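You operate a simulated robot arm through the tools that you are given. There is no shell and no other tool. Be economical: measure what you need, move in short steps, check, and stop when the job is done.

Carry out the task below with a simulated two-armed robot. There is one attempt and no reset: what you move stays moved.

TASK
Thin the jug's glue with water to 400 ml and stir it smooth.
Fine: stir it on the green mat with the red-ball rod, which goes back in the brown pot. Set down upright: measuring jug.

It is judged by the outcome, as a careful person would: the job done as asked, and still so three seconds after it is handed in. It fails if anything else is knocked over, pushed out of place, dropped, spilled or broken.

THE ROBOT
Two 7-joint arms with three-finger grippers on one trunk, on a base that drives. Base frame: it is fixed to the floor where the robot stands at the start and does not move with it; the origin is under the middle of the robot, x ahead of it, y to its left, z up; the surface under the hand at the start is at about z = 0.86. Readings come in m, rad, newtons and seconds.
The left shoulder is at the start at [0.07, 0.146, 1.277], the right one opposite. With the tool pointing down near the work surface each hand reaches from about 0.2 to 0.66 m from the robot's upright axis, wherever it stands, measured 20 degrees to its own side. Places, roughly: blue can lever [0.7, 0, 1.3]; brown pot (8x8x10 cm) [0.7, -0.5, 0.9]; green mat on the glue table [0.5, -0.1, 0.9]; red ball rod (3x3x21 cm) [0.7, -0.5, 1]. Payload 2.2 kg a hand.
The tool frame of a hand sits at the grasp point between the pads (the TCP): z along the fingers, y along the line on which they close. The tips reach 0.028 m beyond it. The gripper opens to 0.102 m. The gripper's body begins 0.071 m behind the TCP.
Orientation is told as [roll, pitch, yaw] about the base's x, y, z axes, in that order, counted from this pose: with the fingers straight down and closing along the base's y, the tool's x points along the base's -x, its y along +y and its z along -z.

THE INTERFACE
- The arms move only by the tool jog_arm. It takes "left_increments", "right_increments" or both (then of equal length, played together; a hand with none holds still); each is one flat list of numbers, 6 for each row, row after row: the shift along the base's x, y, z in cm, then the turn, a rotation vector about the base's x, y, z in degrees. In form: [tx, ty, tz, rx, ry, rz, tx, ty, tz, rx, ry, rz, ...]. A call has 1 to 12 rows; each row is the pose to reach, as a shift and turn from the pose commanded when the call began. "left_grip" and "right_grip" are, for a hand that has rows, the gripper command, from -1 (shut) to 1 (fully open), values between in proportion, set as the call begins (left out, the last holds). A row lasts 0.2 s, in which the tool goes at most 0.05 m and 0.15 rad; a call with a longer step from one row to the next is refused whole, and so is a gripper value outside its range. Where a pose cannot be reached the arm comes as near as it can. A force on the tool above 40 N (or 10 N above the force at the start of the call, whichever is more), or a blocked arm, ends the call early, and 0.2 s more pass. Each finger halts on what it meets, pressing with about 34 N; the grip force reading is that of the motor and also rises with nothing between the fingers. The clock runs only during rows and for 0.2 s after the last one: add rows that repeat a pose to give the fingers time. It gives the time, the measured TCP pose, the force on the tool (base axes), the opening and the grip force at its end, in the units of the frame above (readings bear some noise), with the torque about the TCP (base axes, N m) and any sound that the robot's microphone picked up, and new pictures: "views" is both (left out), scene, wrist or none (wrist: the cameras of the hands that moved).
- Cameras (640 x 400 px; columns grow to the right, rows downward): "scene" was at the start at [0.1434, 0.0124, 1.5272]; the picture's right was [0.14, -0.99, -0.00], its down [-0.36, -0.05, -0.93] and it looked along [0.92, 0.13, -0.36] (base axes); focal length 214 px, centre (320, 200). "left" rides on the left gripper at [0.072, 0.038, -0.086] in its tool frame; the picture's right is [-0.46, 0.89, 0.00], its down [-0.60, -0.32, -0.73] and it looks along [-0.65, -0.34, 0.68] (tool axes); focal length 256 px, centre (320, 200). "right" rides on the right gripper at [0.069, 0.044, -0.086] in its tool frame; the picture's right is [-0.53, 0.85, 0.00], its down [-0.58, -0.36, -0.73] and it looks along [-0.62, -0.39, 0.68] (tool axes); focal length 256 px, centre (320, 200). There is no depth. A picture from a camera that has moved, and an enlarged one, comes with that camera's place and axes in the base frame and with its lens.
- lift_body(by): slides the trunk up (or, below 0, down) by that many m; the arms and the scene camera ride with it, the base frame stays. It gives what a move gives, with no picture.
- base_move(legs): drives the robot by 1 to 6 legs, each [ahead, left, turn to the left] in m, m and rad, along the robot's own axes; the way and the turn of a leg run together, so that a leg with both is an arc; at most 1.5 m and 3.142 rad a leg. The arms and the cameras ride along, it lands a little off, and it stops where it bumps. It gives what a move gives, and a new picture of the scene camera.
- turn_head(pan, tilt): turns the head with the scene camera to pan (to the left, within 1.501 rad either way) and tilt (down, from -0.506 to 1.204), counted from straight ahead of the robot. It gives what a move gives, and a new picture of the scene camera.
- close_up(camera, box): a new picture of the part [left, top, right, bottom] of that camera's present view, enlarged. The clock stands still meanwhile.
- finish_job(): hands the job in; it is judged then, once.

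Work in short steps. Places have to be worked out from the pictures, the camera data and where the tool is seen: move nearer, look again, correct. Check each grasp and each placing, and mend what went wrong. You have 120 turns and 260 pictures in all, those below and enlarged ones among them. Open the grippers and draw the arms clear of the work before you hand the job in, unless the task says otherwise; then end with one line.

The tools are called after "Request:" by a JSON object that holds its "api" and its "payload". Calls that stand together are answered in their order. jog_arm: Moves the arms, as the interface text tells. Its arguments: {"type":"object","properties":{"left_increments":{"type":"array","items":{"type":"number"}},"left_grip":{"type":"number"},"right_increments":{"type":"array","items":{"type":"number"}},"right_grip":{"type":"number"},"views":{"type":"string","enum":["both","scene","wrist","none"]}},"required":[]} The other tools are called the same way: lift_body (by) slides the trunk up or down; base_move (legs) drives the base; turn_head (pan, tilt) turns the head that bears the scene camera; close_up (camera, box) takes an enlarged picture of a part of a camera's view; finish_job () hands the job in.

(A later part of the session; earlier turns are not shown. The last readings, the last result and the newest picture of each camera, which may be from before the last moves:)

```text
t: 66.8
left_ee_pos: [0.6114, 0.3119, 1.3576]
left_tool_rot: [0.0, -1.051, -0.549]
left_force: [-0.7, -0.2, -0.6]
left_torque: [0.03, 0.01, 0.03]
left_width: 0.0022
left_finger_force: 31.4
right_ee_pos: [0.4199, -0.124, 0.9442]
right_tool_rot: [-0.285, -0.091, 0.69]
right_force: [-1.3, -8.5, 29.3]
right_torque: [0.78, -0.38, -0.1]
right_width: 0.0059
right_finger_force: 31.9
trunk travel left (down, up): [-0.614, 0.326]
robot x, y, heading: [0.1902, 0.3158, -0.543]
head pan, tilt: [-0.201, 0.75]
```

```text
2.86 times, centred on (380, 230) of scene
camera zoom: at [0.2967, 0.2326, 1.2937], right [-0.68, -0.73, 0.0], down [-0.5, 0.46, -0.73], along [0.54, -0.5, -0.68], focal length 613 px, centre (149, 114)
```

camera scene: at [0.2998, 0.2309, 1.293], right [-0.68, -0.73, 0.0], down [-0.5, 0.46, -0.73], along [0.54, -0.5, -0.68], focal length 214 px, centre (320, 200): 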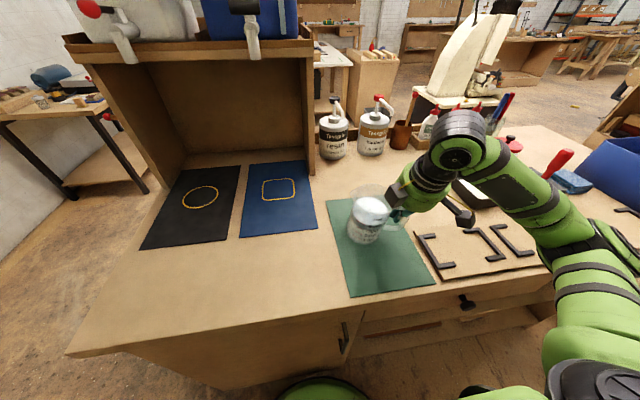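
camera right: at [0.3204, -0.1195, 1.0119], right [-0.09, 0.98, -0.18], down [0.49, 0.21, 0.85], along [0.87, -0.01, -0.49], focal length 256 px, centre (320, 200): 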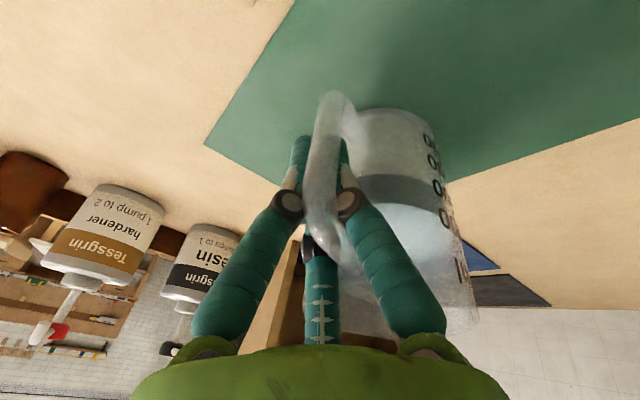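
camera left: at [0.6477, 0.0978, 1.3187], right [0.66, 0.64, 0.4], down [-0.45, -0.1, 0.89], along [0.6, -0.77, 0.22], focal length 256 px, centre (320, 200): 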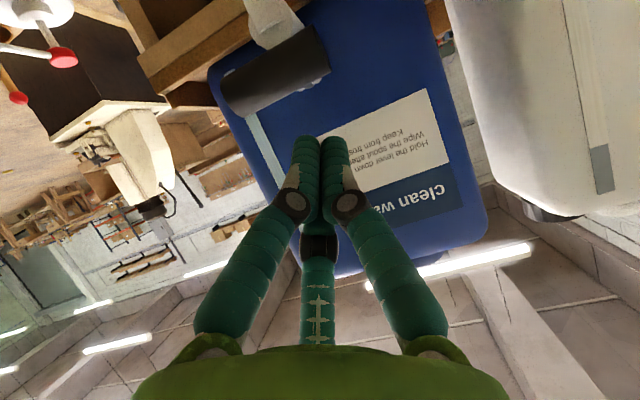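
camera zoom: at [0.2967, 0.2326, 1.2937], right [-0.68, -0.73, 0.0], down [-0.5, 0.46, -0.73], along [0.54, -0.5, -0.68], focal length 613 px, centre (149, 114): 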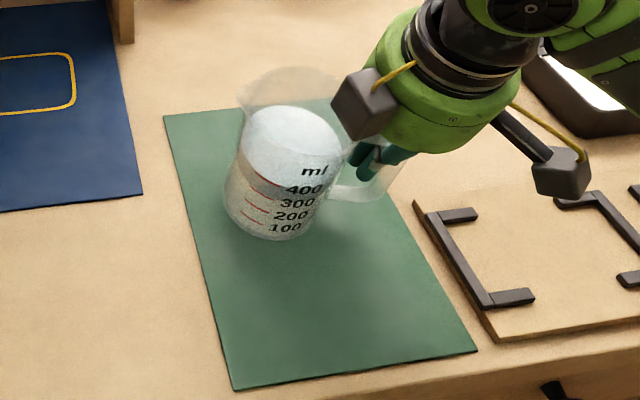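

Firm contact (29 N), so it is down. Relax 3 mm, then open the fingers.

Request:
{"api": "jog_arm", "payload": {"right_increments": [0, 0, 0.3, 0, 0, 0, 0, 0, 0.3, 0, 0, 0], "views": "none"}}

Request:
{"api": "jog_arm", "payload": {"right_increments": [0, 0, 0, 0, 0, 0, 0, 0, 0, 0, 0, 0, 0, 0, 0, 0, 0, 0], "right_grip": 0.3, "views": "wrist"}}

Request:
{"api": "close_up", "payload": {"camera": "scene", "box": [310, 160, 450, 300]}}

```text
t: 67.5
left_ee_pos: [0.6137, 0.3075, 1.3554]
left_tool_rot: [0.002, -1.048, -0.55]
left_force: [0.5, -0.4, -0.5]
left_torque: [0.03, 0.02, 0.0]
left_width: 0.0023
left_finger_force: 31.9
right_ee_pos: [0.4192, -0.1232, 0.9449]
right_tool_rot: [-0.276, -0.088, 0.694]
right_force: [-0.9, -7.0, 17.3]
right_torque: [0.46, -0.28, -0.13]
right_width: 0.0059
right_finger_force: 31.4
trunk travel left (down, up): [-0.614, 0.326]
robot x, y, heading: [0.1962, 0.3139, -0.545]
head pan, tilt: [-0.201, 0.75]
```

```text
t: 68.2
left_ee_pos: [0.6151, 0.3074, 1.356]
left_tool_rot: [0.002, -1.048, -0.55]
left_force: [-0.8, 0.2, -0.8]
left_torque: [-0.01, 0.01, -0.01]
left_width: 0.0023
left_finger_force: 32.0
right_ee_pos: [0.4195, -0.1238, 0.944]
right_tool_rot: [-0.273, -0.088, 0.693]
right_force: [-0.5, -1.3, -0.1]
right_torque: [0.06, 0.04, -0.04]
right_width: 0.0655
right_finger_force: 0.0
trunk travel left (down, up): [-0.614, 0.326]
robot x, y, heading: [0.1909, 0.3159, -0.55]
head pan, tilt: [-0.201, 0.75]
camera right: at [0.3198, -0.1197, 1.0089], right [-0.1, 0.98, -0.18], down [0.49, 0.21, 0.85], along [0.87, -0.01, -0.49], focal length 256 px, centre (320, 200)
```

right: 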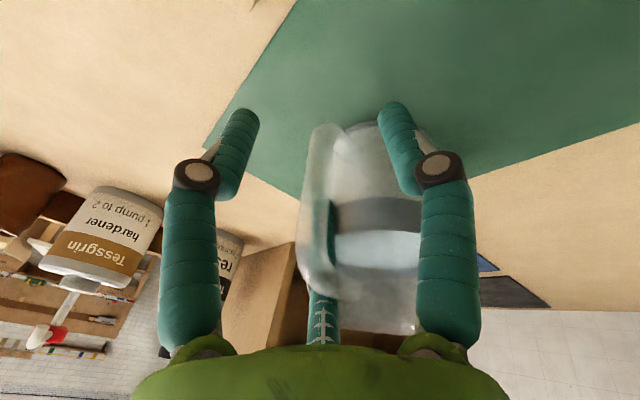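

```text
2.86 times, centred on (380, 230) of scene
camera zoom: at [0.2992, 0.2309, 1.293], right [-0.68, -0.73, 0.0], down [-0.5, 0.46, -0.73], along [0.54, -0.5, -0.68], focal length 613 px, centre (149, 114)
```

zoom: 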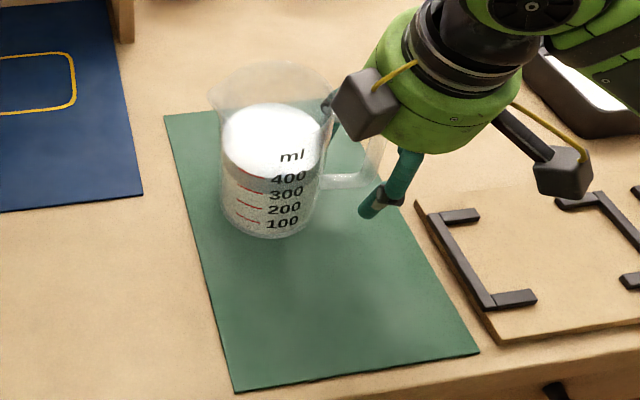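

The jug stands upright on the mat. Raising the right hand straight up off the handle.

Request:
{"api": "jog_arm", "payload": {"right_increments": [0, 0, 1.5, 0, 0, 0, 0, 0, 3, 0, 0, 0, 0, 0, 4.5, 0, 0, 0, 0, 0, 6, 0, 0, 0, 0, 0, 9, 0, 0, 0, 0, 0, 12, 0, 0, 0, 0, 0, 16, 0, 0, 0, 0, 0, 20, 0, 0, 0], "views": "scene"}}

Request:
{"api": "close_up", "payload": {"camera": "scene", "box": [320, 170, 420, 270]}}

```text
t: 70.0
left_ee_pos: [0.6144, 0.3082, 1.3556]
left_tool_rot: [0.0, -1.049, -0.547]
left_force: [-0.3, 0.0, 0.1]
left_torque: [0.0, -0.01, -0.04]
left_width: 0.0022
left_finger_force: 30.9
right_ee_pos: [0.4195, -0.1226, 1.1425]
right_tool_rot: [-0.278, -0.088, 0.693]
right_force: [-0.3, -0.4, -0.5]
right_torque: [-0.01, -0.02, -0.01]
right_width: 0.0664
right_finger_force: 0.1
trunk travel left (down, up): [-0.614, 0.326]
robot x, y, heading: [0.1935, 0.3143, -0.547]
head pan, tilt: [-0.201, 0.75]
camera scene: at [0.2988, 0.2324, 1.2931], right [-0.68, -0.73, 0.0], down [-0.5, 0.46, -0.73], along [0.54, -0.5, -0.68], focal length 214 px, centre (320, 200)
```

scene: 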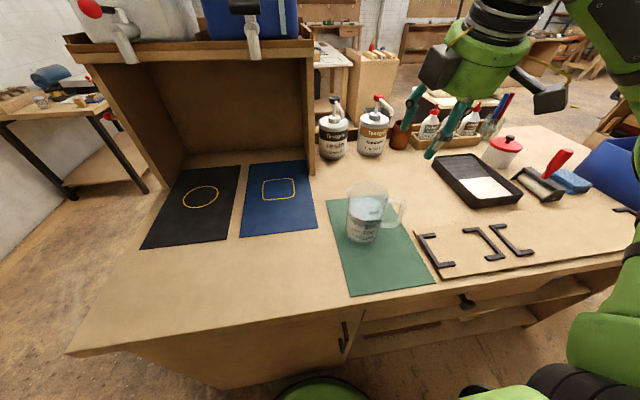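

```text
4.00 times, centred on (370, 220) of scene
camera zoom: at [0.2988, 0.2324, 1.2931], right [-0.68, -0.73, 0.0], down [-0.5, 0.46, -0.73], along [0.54, -0.5, -0.68], focal length 858 px, centre (120, 120)
```

zoom: 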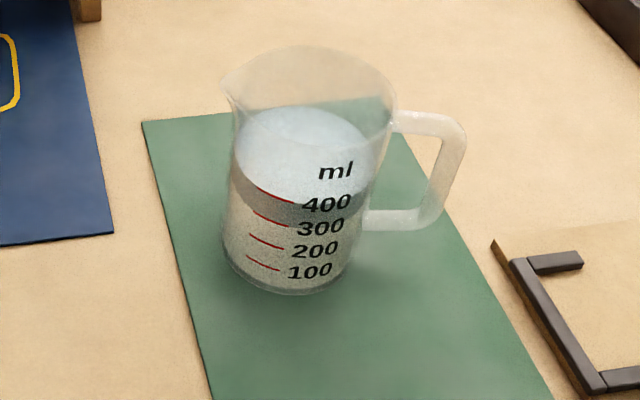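

The jug is upright, fully on the mat, at 400. Next the red-ball rod: I drive 0.3 m right along the table and slightly closer, and look at the brown pot.

Request:
{"api": "base_move", "payload": {"legs": [[0, -0.3, 0], [0.02, 0, 0]]}}

Request:
{"api": "turn_head", "payload": {"pan": -0.1, "tilt": 0.4}}

Request:
{"api": "close_up", "payload": {"camera": "scene", "box": [270, 140, 410, 260]}}

```text
t: 72.6
left_ee_pos: [0.4699, 0.0447, 1.3559]
left_tool_rot: [-0.001, -1.048, -0.545]
left_force: [0.5, -0.4, -0.5]
left_torque: [0.0, 0.03, -0.04]
left_width: 0.0021
left_finger_force: 31.6
right_ee_pos: [0.2733, -0.3879, 1.1429]
right_tool_rot: [-0.276, -0.086, 0.697]
right_force: [-0.3, -0.1, -0.4]
right_torque: [-0.02, 0.02, 0.0]
right_width: 0.0663
right_finger_force: 0.0
trunk travel left (down, up): [-0.614, 0.326]
robot x, y, heading: [0.0479, 0.0469, -0.54]
head pan, tilt: [-0.201, 0.75]
stopped in leg 2: the robot was blocked; the commanded pose is now the measured one
camera scene: at [0.1541, -0.0331, 1.2928], right [-0.68, -0.73, 0.0], down [-0.5, 0.46, -0.73], along [0.54, -0.5, -0.68], focal length 214 px, centre (320, 200)
```

scene: 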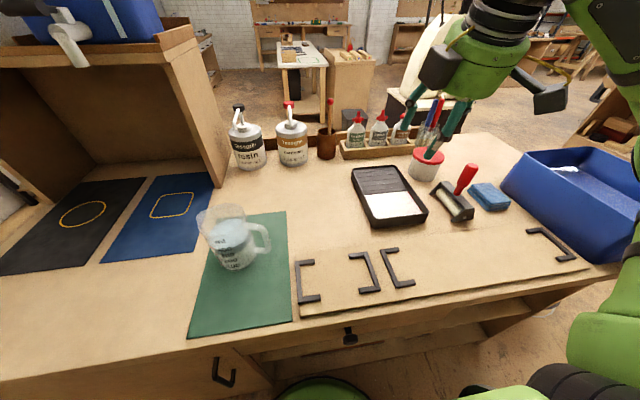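

```text
t: 73.5
left_ee_pos: [0.4669, 0.0456, 1.3562]
left_tool_rot: [-0.001, -1.05, -0.544]
left_force: [-0.2, 0.0, 0.9]
left_torque: [0.0, 0.03, -0.05]
left_width: 0.002
left_finger_force: 31.3
right_ee_pos: [0.272, -0.3879, 1.1422]
right_tool_rot: [-0.278, -0.088, 0.696]
right_force: [0.0, 0.2, 0.7]
right_torque: [-0.03, 0.0, 0.0]
right_width: 0.0661
right_finger_force: 0.1
trunk travel left (down, up): [-0.614, 0.326]
robot x, y, heading: [0.0496, 0.0459, -0.544]
head pan, tilt: [-0.099, 0.4]
camera scene: at [0.1648, -0.032, 1.3241], right [-0.6, -0.8, 0.0], down [-0.31, 0.23, -0.92], along [0.74, -0.55, -0.39], focal length 214 px, centre (320, 200)
```

scene: 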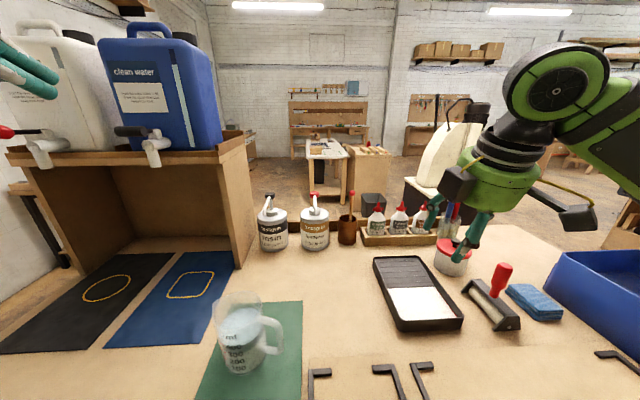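

```text
3.33 times, centred on (340, 200) of scene
camera zoom: at [0.1648, -0.032, 1.3241], right [-0.6, -0.8, 0.0], down [-0.31, 0.23, -0.92], along [0.74, -0.55, -0.39], focal length 715 px, centre (253, 200)
```

zoom: 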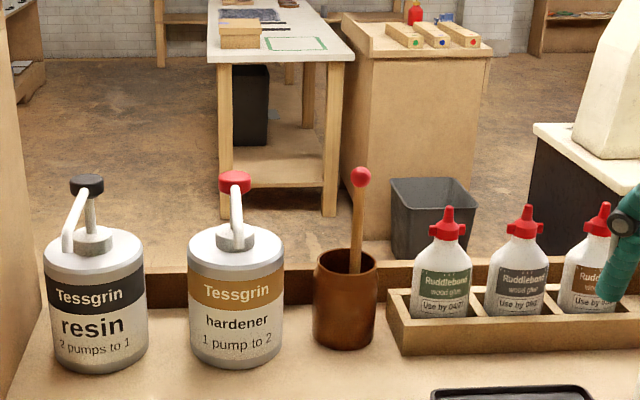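

Triangulating from two views puts the red ball at about (0.643, −0.526, 1.062). I'll turn the right hand to point forward-down (prongs left and right of the rod) and bring it to ~14 cm in front of the rod to look with the wrist camera.

Request:
{"api": "jog_arm", "payload": {"right_increments": [0, 0, 0, 3.9, 6.4, 0, 0, 0, 0, 7.8, 12.8, 0, 0, 0, 0, 7.8, 12.8, 0], "right_grip": 0.5, "views": "none"}}

Request:
{"api": "jog_arm", "payload": {"right_increments": [0, 0, 0, 0, 0, -8, 0, 0, 0, 0, 0, -16, 0, 0, 0, 0, 0, -24, 0, 0, 0, 0, 0, -32, 0, 0, 0, 0, 0, -40, 0, 0, 0, 0, 0, -48, 0, 0, 0, 0, 0, -56, 0, 0, 0, 0, 0, -64, 0, 0, 0, 0, 0, -71, 0, 0, 0, 0, 0, -71], "views": "none"}}

Request:
{"api": "jog_arm", "payload": {"right_increments": [1, 0, 0, -3.9, -6.4, 0, 4, 0, 0, -7.8, -12.8, 0, 7, -0.5, 0, -11.6, -19.2, 0, 10, -1.5, 0, -15.5, -25.7, 0, 13, -2.5, -1, -19.4, -32, 0, 16, -3.5, -2, -23.3, -38.5, 0, 19, -4.5, -3, -27.2, -44.9, 0, 22, -5.5, -4, -31, -51.3, 0, 25.7, -6.5, -5, -31, -51.3, 0, 25.7, -6.5, -5, -31, -51.3, 0], "views": "both"}}

```text
t: 74.2
left_ee_pos: [0.4669, 0.0447, 1.356]
left_tool_rot: [0.0, -1.048, -0.548]
left_force: [-0.1, 0.6, -0.5]
left_torque: [0.02, 0.01, 0.01]
left_width: 0.0021
left_finger_force: 31.6
right_ee_pos: [0.2702, -0.3893, 1.1435]
right_tool_rot: [-0.027, -0.001, 0.685]
right_force: [0.3, 0.0, 0.8]
right_torque: [0.01, -0.02, 0.01]
right_width: 0.0766
right_finger_force: 0.1
trunk travel left (down, up): [-0.614, 0.326]
robot x, y, heading: [0.0474, 0.0509, -0.546]
head pan, tilt: [-0.099, 0.4]
```

```text
t: 76.5
left_ee_pos: [0.4678, 0.0456, 1.3557]
left_tool_rot: [-0.001, -1.048, -0.547]
left_force: [-0.1, 0.8, -0.1]
left_torque: [0.02, 0.02, -0.01]
left_width: 0.002
left_finger_force: 31.4
right_ee_pos: [0.2719, -0.388, 1.1428]
right_tool_rot: [-0.029, -0.001, -0.558]
right_force: [0.1, -0.8, -0.6]
right_torque: [0.01, 0.01, 0.0]
right_width: 0.0767
right_finger_force: 0.1
trunk travel left (down, up): [-0.614, 0.326]
robot x, y, heading: [0.0484, 0.0517, -0.545]
head pan, tilt: [-0.099, 0.4]
```

```text
t: 78.7
left_ee_pos: [0.4656, 0.0446, 1.3566]
left_tool_rot: [0.0, -1.05, -0.546]
left_force: [-0.4, 0.5, 0.1]
left_torque: [0.01, 0.0, 0.03]
left_width: 0.0022
left_finger_force: 30.9
right_ee_pos: [0.528, -0.4526, 1.0956]
right_tool_rot: [-0.009, -1.049, -0.566]
right_force: [0.1, 0.3, -0.1]
right_torque: [-0.01, -0.03, 0.03]
right_width: 0.0764
right_finger_force: 0.1
trunk travel left (down, up): [-0.614, 0.326]
robot x, y, heading: [0.0474, 0.0498, -0.542]
head pan, tilt: [-0.099, 0.4]
camera scene: at [0.1639, -0.0321, 1.3243], right [-0.6, -0.8, 0.0], down [-0.31, 0.23, -0.92], along [0.74, -0.55, -0.39], focal length 214 px, centre (320, 200)
camera right: at [0.4595, -0.3559, 1.0782], right [0.68, 0.57, 0.46], down [-0.49, -0.11, 0.87], along [0.54, -0.82, 0.2], focal length 256 px, centre (320, 200)
```

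scene: 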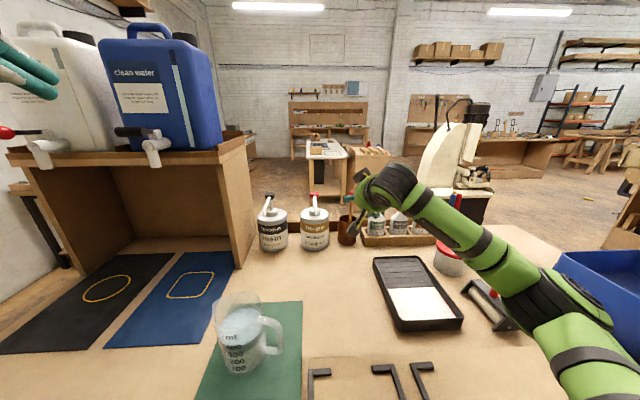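
right: 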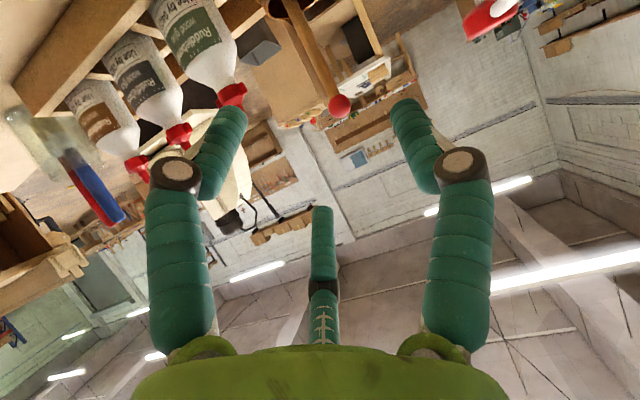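

The rod lines up laterally with the hand's axis (predicted grasp spot at pixel (319,69), rod crosses (323,69)). Advance 9 cm along the tool axis, slightly lower, and check.

Request:
{"api": "jog_arm", "payload": {"right_increments": [2.2, -1.3, -1.7, 0, 0, 0, 4.4, -2.7, -3.5, 0, 0, 0, 6.7, -4, -5.4, 0, 0, 0, 6.7, -4, -5.4, 0, 0, 0], "right_grip": 0.65, "views": "wrist"}}

Request:
{"api": "close_up", "payload": {"camera": "scene", "box": [290, 160, 430, 260]}}

```text
t: 79.7
left_ee_pos: [0.467, 0.0459, 1.3557]
left_tool_rot: [0.0, -1.048, -0.546]
left_force: [-0.5, 0.6, -0.1]
left_torque: [-0.03, 0.01, 0.03]
left_width: 0.0019
left_finger_force: 31.3
right_ee_pos: [0.5938, -0.492, 1.0403]
right_tool_rot: [-0.011, -1.047, -0.566]
right_force: [0.1, 0.5, 0.1]
right_torque: [-0.02, -0.01, -0.02]
right_width: 0.0842
right_finger_force: 0.0
trunk travel left (down, up): [-0.614, 0.326]
robot x, y, heading: [0.0492, 0.0492, -0.542]
head pan, tilt: [-0.099, 0.4]
camera right: at [0.5258, -0.3953, 1.0231], right [0.68, 0.57, 0.46], down [-0.49, -0.11, 0.87], along [0.54, -0.82, 0.2], focal length 256 px, centre (320, 200)
```

right: 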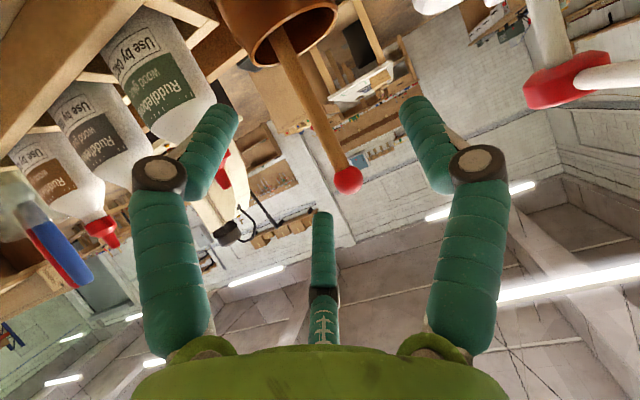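

```text
4.00 times, centred on (360, 210) of scene
camera zoom: at [0.1646, -0.032, 1.3242], right [-0.6, -0.8, 0.0], down [-0.31, 0.23, -0.92], along [0.74, -0.55, -0.39], focal length 858 px, centre (160, 160)
```

zoom: 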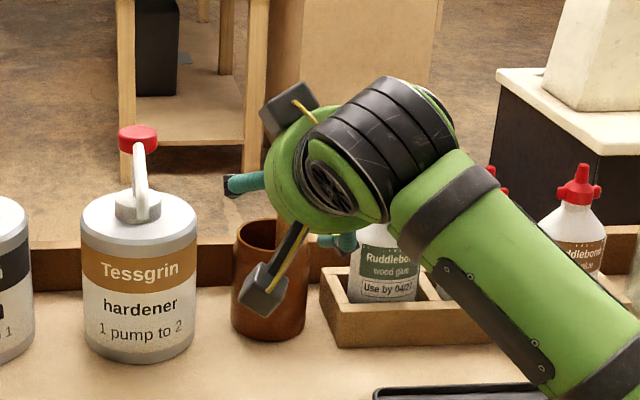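

Two wrist views now give the ball at (0.648, −0.535, 1.057) with the rod almost upright below it. Moving on to put the grasp point on the rod at z≈1.01.

Request:
{"api": "jog_arm", "payload": {"right_increments": [0, -0.9, -1, 0, 0, 0, 1.7, -2.2, -2, 0, 0, 0, 3.4, -3.4, -3, 0, 0, 0, 4.9, -4.5, -3, 0, 0, 0, 4.9, -4.5, -3, 0, 0, 0], "views": "wrist"}}

Request:
{"api": "close_up", "payload": {"camera": "scene", "box": [290, 160, 430, 260]}}

```text
t: 80.8
left_ee_pos: [0.4673, 0.0441, 1.3554]
left_tool_rot: [0.001, -1.05, -0.545]
left_force: [-0.4, -0.5, 0.0]
left_torque: [-0.01, 0.02, 0.04]
left_width: 0.0022
left_finger_force: 31.0
right_ee_pos: [0.6454, -0.5358, 1.0091]
right_tool_rot: [-0.011, -1.048, -0.567]
right_force: [0.0, -0.9, 0.5]
right_torque: [0.0, -0.01, 0.03]
right_width: 0.0843
right_finger_force: 0.1
trunk travel left (down, up): [-0.614, 0.326]
robot x, y, heading: [0.0452, 0.0513, -0.538]
head pan, tilt: [-0.099, 0.4]
camera right: at [0.5761, -0.4394, 0.9919], right [0.68, 0.57, 0.46], down [-0.49, -0.11, 0.87], along [0.54, -0.82, 0.2], focal length 256 px, centre (320, 200)
```

right: 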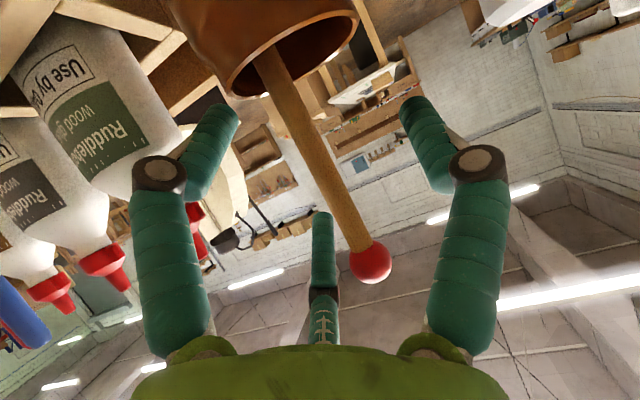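

```text
4.00 times, centred on (360, 210) of scene
camera zoom: at [0.1648, -0.0322, 1.3242], right [-0.6, -0.8, 0.0], down [-0.31, 0.23, -0.92], along [0.74, -0.55, -0.39], focal length 858 px, centre (160, 160)
```

zoom: 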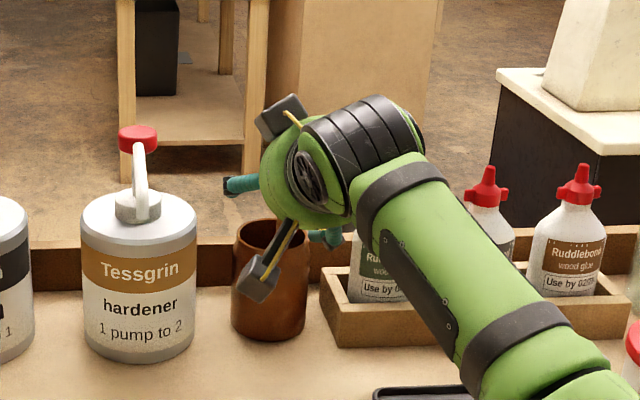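

The rod passes through the TCP within about 5 mm. Closing on it.

Request:
{"api": "jog_arm", "payload": {"right_increments": [0, 0, 0, 0, 0, 0, 0, 0, 0, 0, 0, 0, 0, 0, 0, 0, 0, 0, 0, 0, 0, 0, 0, 0], "right_grip": -1, "views": "wrist"}}

```text
t: 81.8
left_ee_pos: [0.4673, 0.0449, 1.356]
left_tool_rot: [0.001, -1.051, -0.547]
left_force: [-0.1, 0.1, -0.3]
left_torque: [0.01, -0.03, 0.02]
left_width: 0.002
left_finger_force: 31.3
right_ee_pos: [0.6441, -0.5356, 1.0084]
right_tool_rot: [-0.011, -1.049, -0.566]
right_force: [0.0, 0.3, 1.1]
right_torque: [-0.03, 0.0, 0.0]
right_width: 0.015
right_finger_force: 34.6
trunk travel left (down, up): [-0.614, 0.326]
robot x, y, heading: [0.0414, 0.0504, -0.54]
head pan, tilt: [-0.099, 0.4]
camera right: at [0.576, -0.4393, 0.9921], right [0.68, 0.57, 0.46], down [-0.49, -0.11, 0.87], along [0.54, -0.82, 0.2], focal length 256 px, centre (320, 200)
```

right: 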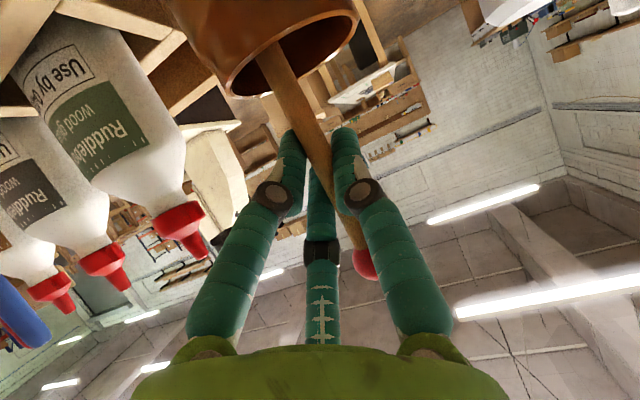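

Holding the rod (15 mm, 34 N). I'll lift it straight out of the pot with the trunk.

Request:
{"api": "lift_body", "payload": {"by": 0.16}}

Request:
{"api": "jog_arm", "payload": {"right_increments": [0, 0, 0, 0, 0, 0], "views": "both"}}

Request:
{"api": "close_up", "payload": {"camera": "scene", "box": [270, 170, 430, 290]}}

```text
t: 83.7
left_ee_pos: [0.4672, 0.0455, 1.5154]
left_tool_rot: [0.0, -1.049, -0.548]
left_force: [0.3, -0.6, -0.1]
left_torque: [-0.01, 0.01, 0.03]
left_width: 0.0022
left_finger_force: 31.8
right_ee_pos: [0.6457, -0.5358, 1.1687]
right_tool_rot: [-0.01, -1.047, -0.565]
right_force: [0.8, -1.4, -0.5]
right_torque: [-0.01, 0.0, 0.0]
right_width: 0.0147
right_finger_force: 33.7
trunk travel left (down, up): [-0.774, 0.166]
robot x, y, heading: [0.0464, 0.0508, -0.546]
head pan, tilt: [-0.099, 0.4]
```

```text
t: 84.1
left_ee_pos: [0.4684, 0.0462, 1.5156]
left_tool_rot: [-0.001, -1.049, -0.546]
left_force: [0.0, 0.2, -1.5]
left_torque: [0.01, 0.01, 0.03]
left_width: 0.0019
left_finger_force: 31.0
right_ee_pos: [0.6445, -0.5359, 1.1684]
right_tool_rot: [-0.01, -1.047, -0.565]
right_force: [-0.6, -1.1, 0.4]
right_torque: [0.0, -0.04, 0.01]
right_width: 0.0145
right_finger_force: 34.1
trunk travel left (down, up): [-0.774, 0.166]
robot x, y, heading: [0.0466, 0.0511, -0.541]
head pan, tilt: [-0.099, 0.4]
camera scene: at [0.165, -0.032, 1.4842], right [-0.6, -0.8, 0.0], down [-0.31, 0.23, -0.92], along [0.74, -0.55, -0.39], focal length 214 px, centre (320, 200)
camera right: at [0.576, -0.4394, 1.1518], right [0.68, 0.57, 0.46], down [-0.49, -0.11, 0.87], along [0.54, -0.82, 0.2], focal length 256 px, centre (320, 200)
```

scene: 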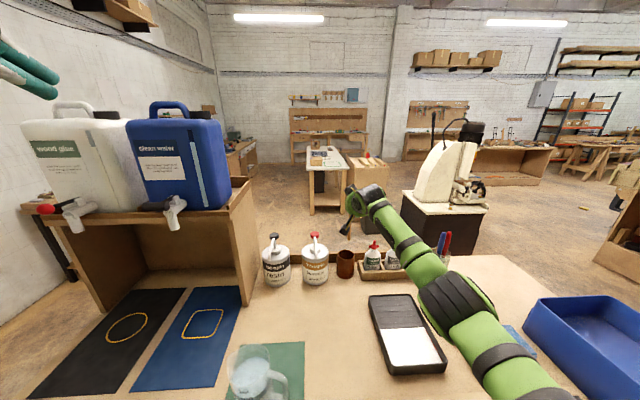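
right: 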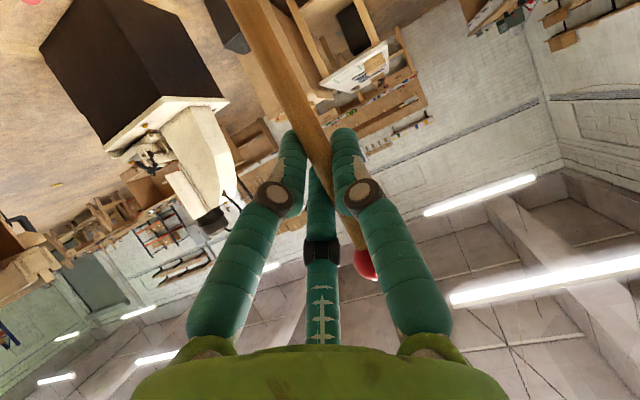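

```text
3.33 times, centred on (350, 230) of scene
camera zoom: at [0.165, -0.032, 1.4842], right [-0.6, -0.8, 0.0], down [-0.31, 0.23, -0.92], along [0.74, -0.55, -0.39], focal length 715 px, centre (220, 100)
```

zoom: 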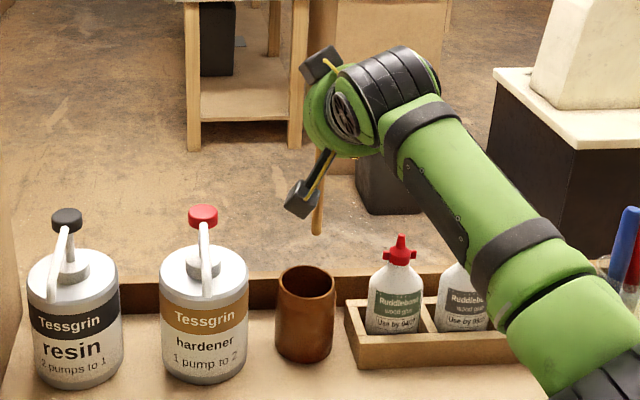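

The rod is out, pot undisturbed; the tip hangs about 14.6 cm below the grasp, nearly vertical. I retract toward me with a small rise, then move the base back and left to bring the jug in front of the right arm.

Request:
{"api": "jog_arm", "payload": {"right_increments": [-3.4, 2.1, 1, 0, 0, 0, -6.8, 4.1, 2, 0, 0, 0, -10.3, 6.2, 3, 0, 0, 0, -13.7, 8.3, 3, 0, 0, 0, -17.1, 10.3, 3, 0, 0, 0], "views": "none"}}

Request:
{"api": "base_move", "payload": {"legs": [[-0.1, 0, 0], [0, 0.25, 0]]}}

Request:
{"api": "turn_head", "payload": {"pan": -0.2, "tilt": 0.7}}

```text
t: 85.3
left_ee_pos: [0.4664, 0.046, 1.5168]
left_tool_rot: [0.001, -1.051, -0.545]
left_force: [-0.7, 0.8, -0.5]
left_torque: [0.02, -0.03, 0.01]
left_width: 0.0021
left_finger_force: 31.3
right_ee_pos: [0.4704, -0.4321, 1.1981]
right_tool_rot: [-0.011, -1.047, -0.568]
right_force: [0.3, -0.4, -0.6]
right_torque: [0.02, 0.03, 0.01]
right_width: 0.0145
right_finger_force: 34.2
trunk travel left (down, up): [-0.774, 0.166]
robot x, y, heading: [0.0428, 0.0534, -0.545]
head pan, tilt: [-0.099, 0.4]
```

```text
t: 87.9
left_ee_pos: [0.5093, 0.3097, 1.5166]
left_tool_rot: [0.002, -1.048, -0.553]
left_force: [-0.4, 0.0, -0.3]
left_torque: [-0.02, -0.01, 0.03]
left_width: 0.002
left_finger_force: 30.8
right_ee_pos: [0.5152, -0.169, 1.1982]
right_tool_rot: [-0.007, -1.048, -0.572]
right_force: [-1.3, 0.0, -0.6]
right_torque: [0.05, 0.04, 0.02]
right_width: 0.0144
right_finger_force: 34.3
trunk travel left (down, up): [-0.774, 0.166]
robot x, y, heading: [0.0912, 0.3198, -0.55]
head pan, tilt: [-0.099, 0.4]
camera scene: at [0.2068, 0.2334, 1.4842], right [-0.6, -0.8, 0.0], down [-0.31, 0.24, -0.92], along [0.74, -0.55, -0.39], focal length 214 px, centre (320, 200)
```

scene: 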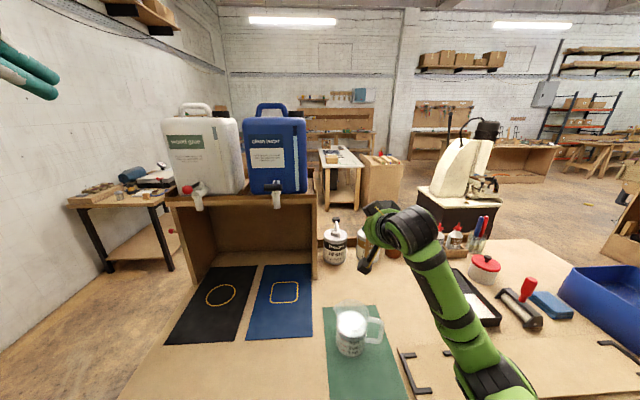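

```text
t: 88.7
left_ee_pos: [0.5105, 0.3128, 1.5161]
left_tool_rot: [0.001, -1.049, -0.549]
left_force: [0.2, -0.4, 0.5]
left_torque: [0.0, 0.02, -0.02]
left_width: 0.002
left_finger_force: 31.4
right_ee_pos: [0.5163, -0.1658, 1.1974]
right_tool_rot: [-0.01, -1.048, -0.568]
right_force: [0.0, 0.4, -1.1]
right_torque: [-0.01, 0.03, -0.01]
right_width: 0.0144
right_finger_force: 33.6
trunk travel left (down, up): [-0.774, 0.166]
robot x, y, heading: [0.0903, 0.314, -0.551]
head pan, tilt: [-0.201, 0.7]
camera scene: at [0.1973, 0.234, 1.4574], right [-0.68, -0.73, 0.0], down [-0.47, 0.44, -0.77], along [0.56, -0.52, -0.64], focal length 214 px, centre (320, 200)
```

scene: 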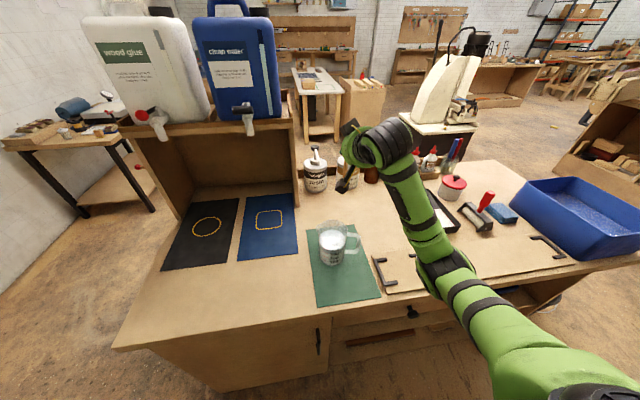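

Now a close look to fix the jug's position and the rod tip.

Request:
{"api": "close_up", "payload": {"camera": "scene", "box": [290, 110, 430, 280]}}

Request:
{"api": "close_up", "payload": {"camera": "scene", "box": [305, 210, 375, 280]}}

```text
2.35 times, centred on (360, 195) of scene
camera zoom: at [0.1973, 0.234, 1.4574], right [-0.68, -0.73, 0.0], down [-0.47, 0.44, -0.77], along [0.56, -0.52, -0.64], focal length 505 px, centre (226, 212)
```

zoom: 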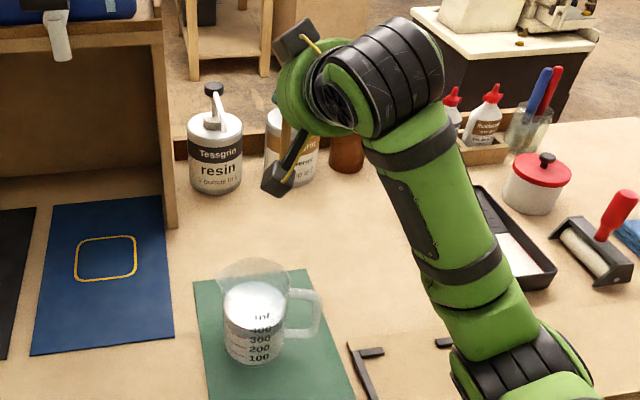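

```text
5.71 times, centred on (340, 245) of scene
camera zoom: at [0.1973, 0.234, 1.4574], right [-0.68, -0.73, 0.0], down [-0.47, 0.44, -0.77], along [0.56, -0.52, -0.64], focal length 1226 px, centre (206, -57)
```

zoom: 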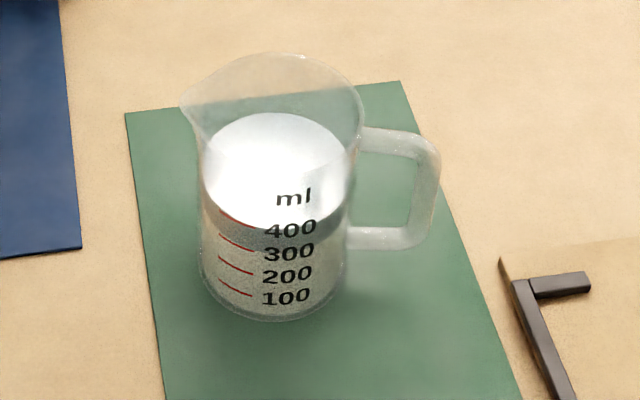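

Jug centre is (0.480, −0.081). I'll bring the rod tip above the jug's centre, still above the rim, and verify.

Request:
{"api": "jog_arm", "payload": {"right_increments": [-2, 3, 0, 0, 0, 0, -4, 6, 0, 0, 0, 0, -5.3, 8.7, 0, 0, 0, 0, -5.3, 8.7, 0, 0, 0, 0], "views": "both"}}

Request:
{"api": "close_up", "payload": {"camera": "scene", "box": [280, 140, 400, 280]}}

```text
t: 89.7
left_ee_pos: [0.5099, 0.3112, 1.5155]
left_tool_rot: [0.001, -1.049, -0.552]
left_force: [-0.3, -0.8, -0.9]
left_torque: [0.04, -0.03, 0.0]
left_width: 0.0022
left_finger_force: 31.6
right_ee_pos: [0.4618, -0.0801, 1.1968]
right_tool_rot: [-0.008, -1.047, -0.571]
right_force: [-0.1, 0.5, 0.1]
right_torque: [0.04, -0.01, 0.01]
right_width: 0.0144
right_finger_force: 33.8
trunk travel left (down, up): [-0.774, 0.166]
robot x, y, heading: [0.0929, 0.321, -0.544]
head pan, tilt: [-0.201, 0.7]
camera scene: at [0.1962, 0.2322, 1.4573], right [-0.68, -0.73, 0.0], down [-0.47, 0.44, -0.76], along [0.56, -0.52, -0.64], focal length 214 px, centre (320, 200)
camera right: at [0.3941, 0.0166, 1.1809], right [0.69, 0.56, 0.46], down [-0.49, -0.11, 0.87], along [0.54, -0.82, 0.2], focal length 256 px, centre (320, 200)
```

scene: 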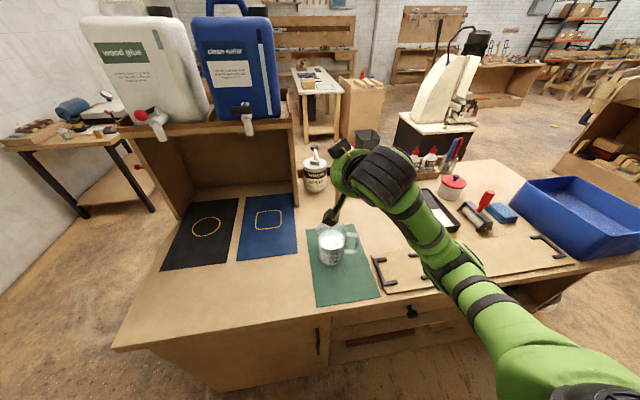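
right: 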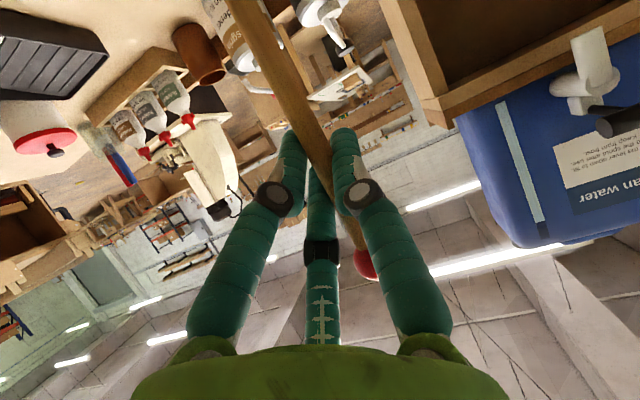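

```text
2.86 times, centred on (340, 210) of scene
camera zoom: at [0.1962, 0.2322, 1.4573], right [-0.68, -0.73, 0.0], down [-0.47, 0.44, -0.76], along [0.56, -0.52, -0.64], focal length 613 px, centre (263, 171)
```

zoom: 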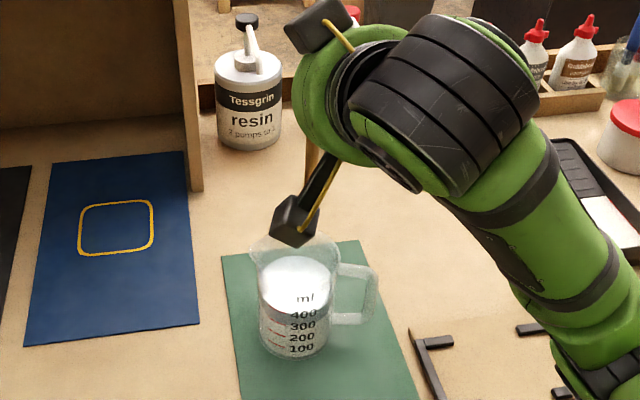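

The hand's camera box hides the rod tip from the head. I'll tip the left hand back to pointing down so its wrist camera can see rod and jug from the left side.

Request:
{"api": "jog_arm", "payload": {"left_increments": [0, 0, 0, 3.9, 6.4, 0, 0, 0, 0, 7.8, 12.8, 0, 0, 0, 0, 11.7, 19.2, 0, 0, 0, 0, 15.7, 25.6, 0, 0, 0, 0, 19.6, 32, 0, 0, 0, 0, 23.5, 38.4, 0, 0, 0, 0, 27.4, 44.8, 0, 0, 0, 0, 31.4, 51.2, 0, 0, 0, 0, 31.4, 51.2, 0], "views": "wrist"}}

```text
t: 91.7
left_ee_pos: [0.5135, 0.2952, 1.4513]
left_tool_rot: [0.0, -0.002, -0.551]
left_force: [0.0, 0.0, -0.7]
left_torque: [-0.01, -0.03, -0.01]
left_width: 0.0021
left_finger_force: 31.1
left hand out of reach, approached as far as the arm can: row 6, 7, 8, 9
right_ee_pos: [0.4628, -0.0796, 1.1981]
right_tool_rot: [-0.012, -1.049, -0.568]
right_force: [0.6, 0.2, -0.7]
right_torque: [0.02, 0.02, 0.01]
right_width: 0.0143
right_finger_force: 34.2
trunk travel left (down, up): [-0.774, 0.166]
robot x, y, heading: [0.0901, 0.3237, -0.543]
head pan, tilt: [-0.201, 0.7]
camera left: at [0.4714, 0.366, 1.5376], right [0.86, 0.51, 0.0], down [0.35, -0.59, 0.73], along [0.38, -0.63, -0.68], focal length 256 px, centre (320, 200)
```

left: 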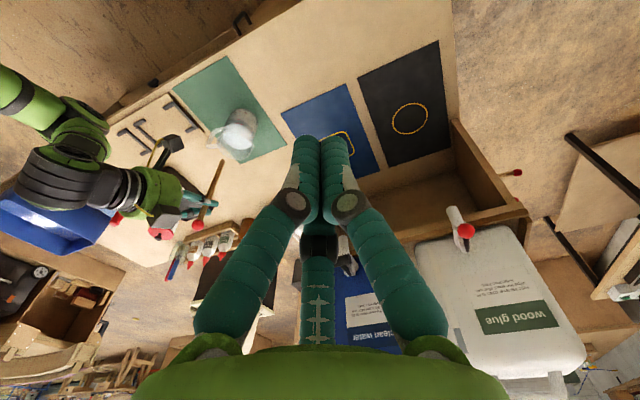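

Request:
{"api": "close_up", "payload": {"camera": "left", "box": [160, 90, 270, 250]}}

```text
2.50 times, centred on (215, 170) of left
camera zoom: at [0.4714, 0.366, 1.5376], right [0.86, 0.51, 0.0], down [0.35, -0.59, 0.73], along [0.38, -0.63, -0.68], focal length 640 px, centre (582, 275)
```

zoom: 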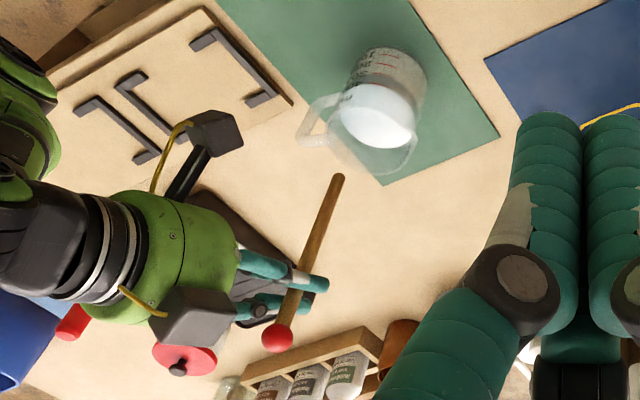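

Clear view: the rod tip is at about (0.472, −0.087) and the jug centre (0.482, −0.079). Shift ~1 cm and lower until the tip is just inside the rim, above the liquid.

Request:
{"api": "jog_arm", "payload": {"right_increments": [0.9, 0.7, 0, 0, 0, 0, 0.9, 0.7, -2, 0, 0, 0, 0.9, 0.7, -4, 0, 0, 0, 0.9, 0.7, -6, 0, 0, 0, 0.9, 0.7, -8, 0, 0, 0, 0.9, 0.7, -8, 0, 0, 0], "views": "none"}}

Request:
{"api": "close_up", "payload": {"camera": "left", "box": [160, 70, 270, 230]}}

Request:
{"api": "close_up", "payload": {"camera": "scene", "box": [290, 170, 380, 280]}}

```text
t: 93.1
left_ee_pos: [0.5115, 0.2936, 1.451]
left_tool_rot: [-0.001, -0.002, -0.55]
left_force: [0.4, 0.3, 0.3]
left_torque: [-0.03, 0.01, -0.03]
left_width: 0.0019
left_finger_force: 31.0
right_ee_pos: [0.4709, -0.0739, 1.1177]
right_tool_rot: [-0.009, -1.049, -0.569]
right_force: [0.0, -0.3, 0.0]
right_torque: [0.0, 0.0, -0.01]
right_width: 0.0145
right_finger_force: 33.9
trunk travel left (down, up): [-0.774, 0.166]
robot x, y, heading: [0.0879, 0.3171, -0.549]
head pan, tilt: [-0.201, 0.7]
```

```text
2.50 times, centred on (215, 150) of left
camera zoom: at [0.4714, 0.3651, 1.5376], right [0.86, 0.51, 0.0], down [0.35, -0.59, 0.73], along [0.38, -0.63, -0.68], focal length 640 px, centre (582, 325)
```

zoom: 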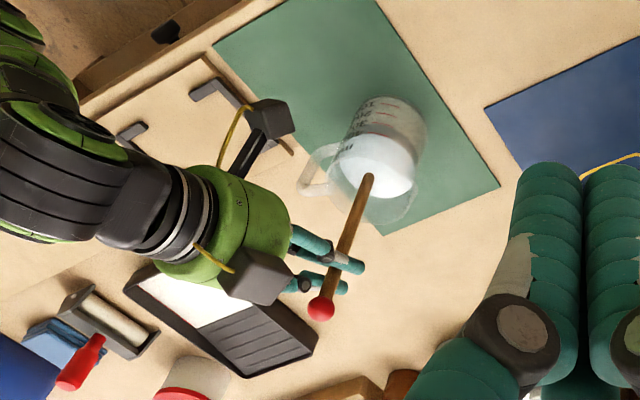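

```text
3.64 times, centred on (335, 225) of scene
camera zoom: at [0.1965, 0.233, 1.4573], right [-0.68, -0.73, 0.0], down [-0.47, 0.44, -0.76], along [0.56, -0.52, -0.64], focal length 780 px, centre (266, 109)
```

zoom: 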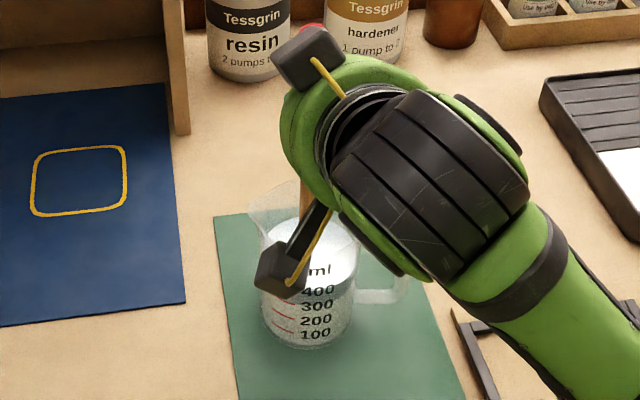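

The tip is centred inside the rim. Lowering it into the liquid, to about 1.5 cm above the bottom.

Request:
{"api": "jog_arm", "payload": {"right_increments": [0, 0, -1.5, 0, 0, 0, 0, 0, -3, 0, 0, 0, 0, 0, -4.5, 0, 0, 0, 0, 0, -6, 0, 0, 0, 0, 0, -7.3, 0, 0, 0, 0, 0, -8.6, 0, 0, 0, 0, 0, -8.6, 0, 0, 0], "views": "none"}}

Request:
{"api": "close_up", "payload": {"camera": "left", "box": [160, 50, 270, 210]}}

```text
t: 94.7
left_ee_pos: [0.5128, 0.2948, 1.451]
left_tool_rot: [0.0, -0.002, -0.55]
left_force: [0.1, -0.3, 0.5]
left_torque: [0.0, -0.02, 0.01]
left_width: 0.0021
left_finger_force: 31.7
right_ee_pos: [0.4706, -0.0731, 1.0305]
right_tool_rot: [-0.011, -1.045, -0.569]
right_force: [0.1, 0.8, 0.4]
right_torque: [0.04, 0.03, 0.0]
right_width: 0.0146
right_finger_force: 34.0
trunk travel left (down, up): [-0.774, 0.166]
robot x, y, heading: [0.0933, 0.3154, -0.545]
head pan, tilt: [-0.201, 0.7]
```

```text
2.50 times, centred on (215, 130) of left
camera zoom: at [0.4716, 0.3654, 1.5376], right [0.86, 0.51, 0.0], down [0.35, -0.59, 0.73], along [0.38, -0.63, -0.68], focal length 640 px, centre (582, 375)
```

zoom: 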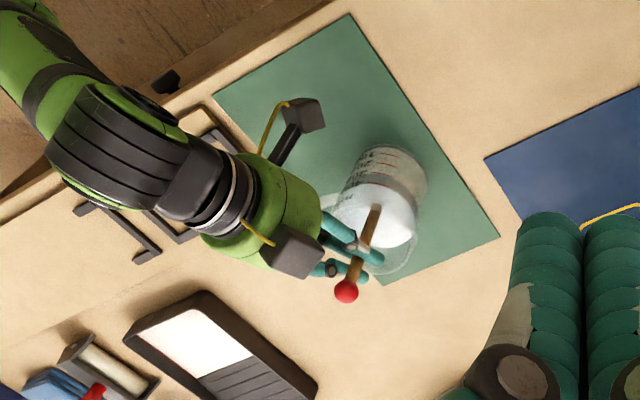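

Rod is in the liquid, clear of the walls. Stirring with 2 cm circles.

Request:
{"api": "jog_arm", "payload": {"right_increments": [2, 0, 0, 0, 0, 0, 1.4, 1.4, 0, 0, 0, 0, 0, 2, 0, 0, 0, 0, -1.4, 1.4, 0, 0, 0, 0, -2, 0, 0, 0, 0, 0, -1.4, -1.4, 0, 0, 0, 0, 0, -2, 0, 0, 0, 0, 1.4, -1.4, 0, 0, 0, 0, 2, 0, 0, 0, 0, 0, 1.4, 1.4, 0, 0, 0, 0, 0, 2, 0, 0, 0, 0, 0, 0, 0, 0, 0, 0], "views": "none"}}

Request:
{"api": "close_up", "payload": {"camera": "scene", "box": [295, 190, 375, 280]}}

```text
t: 97.3
left_ee_pos: [0.5133, 0.2926, 1.4508]
left_tool_rot: [-0.001, -0.002, -0.549]
left_force: [0.3, -0.1, 0.3]
left_torque: [0.03, 0.06, 0.03]
left_width: 0.0022
left_finger_force: 31.4
right_ee_pos: [0.4716, -0.0736, 1.0309]
right_tool_rot: [-0.008, -1.045, -0.569]
right_force: [0.8, 0.0, 0.4]
right_torque: [-0.02, 0.01, 0.0]
right_width: 0.0141
right_finger_force: 33.7
trunk travel left (down, up): [-0.774, 0.166]
robot x, y, heading: [0.089, 0.3177, -0.541]
head pan, tilt: [-0.201, 0.7]
```

```text
4.44 times, centred on (335, 235) of scene
camera zoom: at [0.1971, 0.232, 1.4572], right [-0.68, -0.73, 0.0], down [-0.47, 0.44, -0.76], along [0.56, -0.52, -0.64], focal length 953 px, centre (253, 44)
```

zoom: 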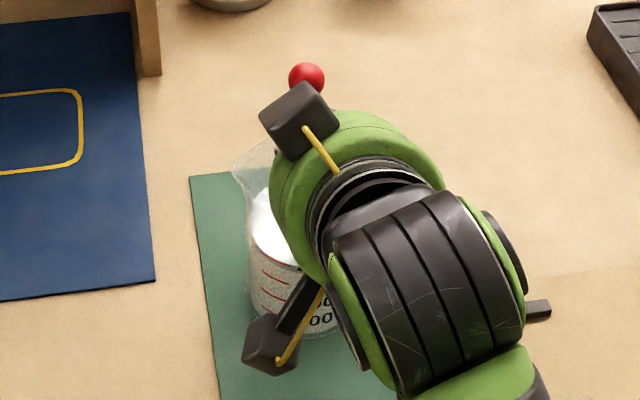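

No contact forces; jug unmoved. More stirring turns.

Request:
{"api": "jog_arm", "payload": {"right_increments": [2, 0, 0, 0, 0, 0, 1.4, 1.4, 0, 0, 0, 0, 0, 2, 0, 0, 0, 0, -1.4, 1.4, 0, 0, 0, 0, -2, 0, 0, 0, 0, 0, -1.4, -1.4, 0, 0, 0, 0, 0, -2, 0, 0, 0, 0, 1.4, -1.4, 0, 0, 0, 0, 2, 0, 0, 0, 0, 0, 1.4, 1.4, 0, 0, 0, 0, 0, 2, 0, 0, 0, 0, -1.4, 1.4, 0, 0, 0, 0], "views": "none"}}

Request:
{"api": "jog_arm", "payload": {"right_increments": [-0.6, -1.4, 0, 0, 0, 0, 0, -2.8, 0, 0, 0, 0, 1.4, -3.4, 0, 0, 0, 0, 2.8, -2.8, 0, 0, 0, 0, 3.4, -1.4, 0, 0, 0, 0, 2.8, 0, 0, 0, 0, 0, 1.4, 0.6, 0, 0, 0, 0, 0, 0, 0, 0, 0, 0, -0.6, -1.4, 0, 0, 0, 0, 0, -2.8, 0, 0, 0, 0, 1.4, -3.4, 0, 0, 0, 0, 1.4, -1.4, 0, 0, 0, 0], "views": "none"}}

Request:
{"api": "close_up", "payload": {"camera": "left", "box": [190, 80, 260, 170]}}

```text
t: 99.9
left_ee_pos: [0.5126, 0.2931, 1.4509]
left_tool_rot: [0.0, -0.002, -0.55]
left_force: [0.0, -0.1, 0.1]
left_torque: [-0.01, 0.0, -0.01]
left_width: 0.0021
left_finger_force: 31.3
right_ee_pos: [0.4559, -0.0589, 1.032]
right_tool_rot: [-0.009, -1.048, -0.57]
right_force: [-0.7, -0.3, 0.6]
right_torque: [0.0, 0.02, 0.0]
right_width: 0.0142
right_finger_force: 34.3
trunk travel left (down, up): [-0.774, 0.166]
robot x, y, heading: [0.089, 0.3199, -0.545]
head pan, tilt: [-0.201, 0.7]
```

```text
t: 102.5
left_ee_pos: [0.5138, 0.2947, 1.4512]
left_tool_rot: [-0.001, -0.002, -0.552]
left_force: [0.8, 0.0, -0.8]
left_torque: [-0.05, -0.03, -0.01]
left_width: 0.0021
left_finger_force: 31.6
right_ee_pos: [0.4691, -0.0712, 1.0336]
right_tool_rot: [-0.01, -1.051, -0.568]
right_force: [0.0, 1.0, -0.4]
right_torque: [-0.02, -0.03, -0.05]
right_width: 0.0145
right_finger_force: 33.8
trunk travel left (down, up): [-0.774, 0.166]
robot x, y, heading: [0.0928, 0.3145, -0.552]
head pan, tilt: [-0.201, 0.7]
```

```text
4.44 times, centred on (225, 125) of left
camera zoom: at [0.4711, 0.3671, 1.5377], right [0.86, 0.51, 0.0], down [0.35, -0.58, 0.73], along [0.38, -0.63, -0.68], focal length 1138 px, centre (742, 533)
```

zoom: 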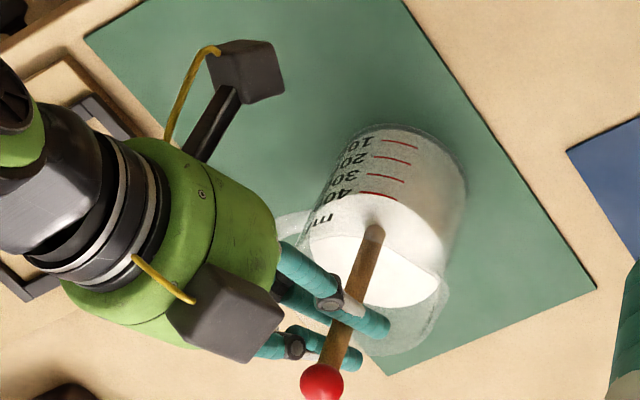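

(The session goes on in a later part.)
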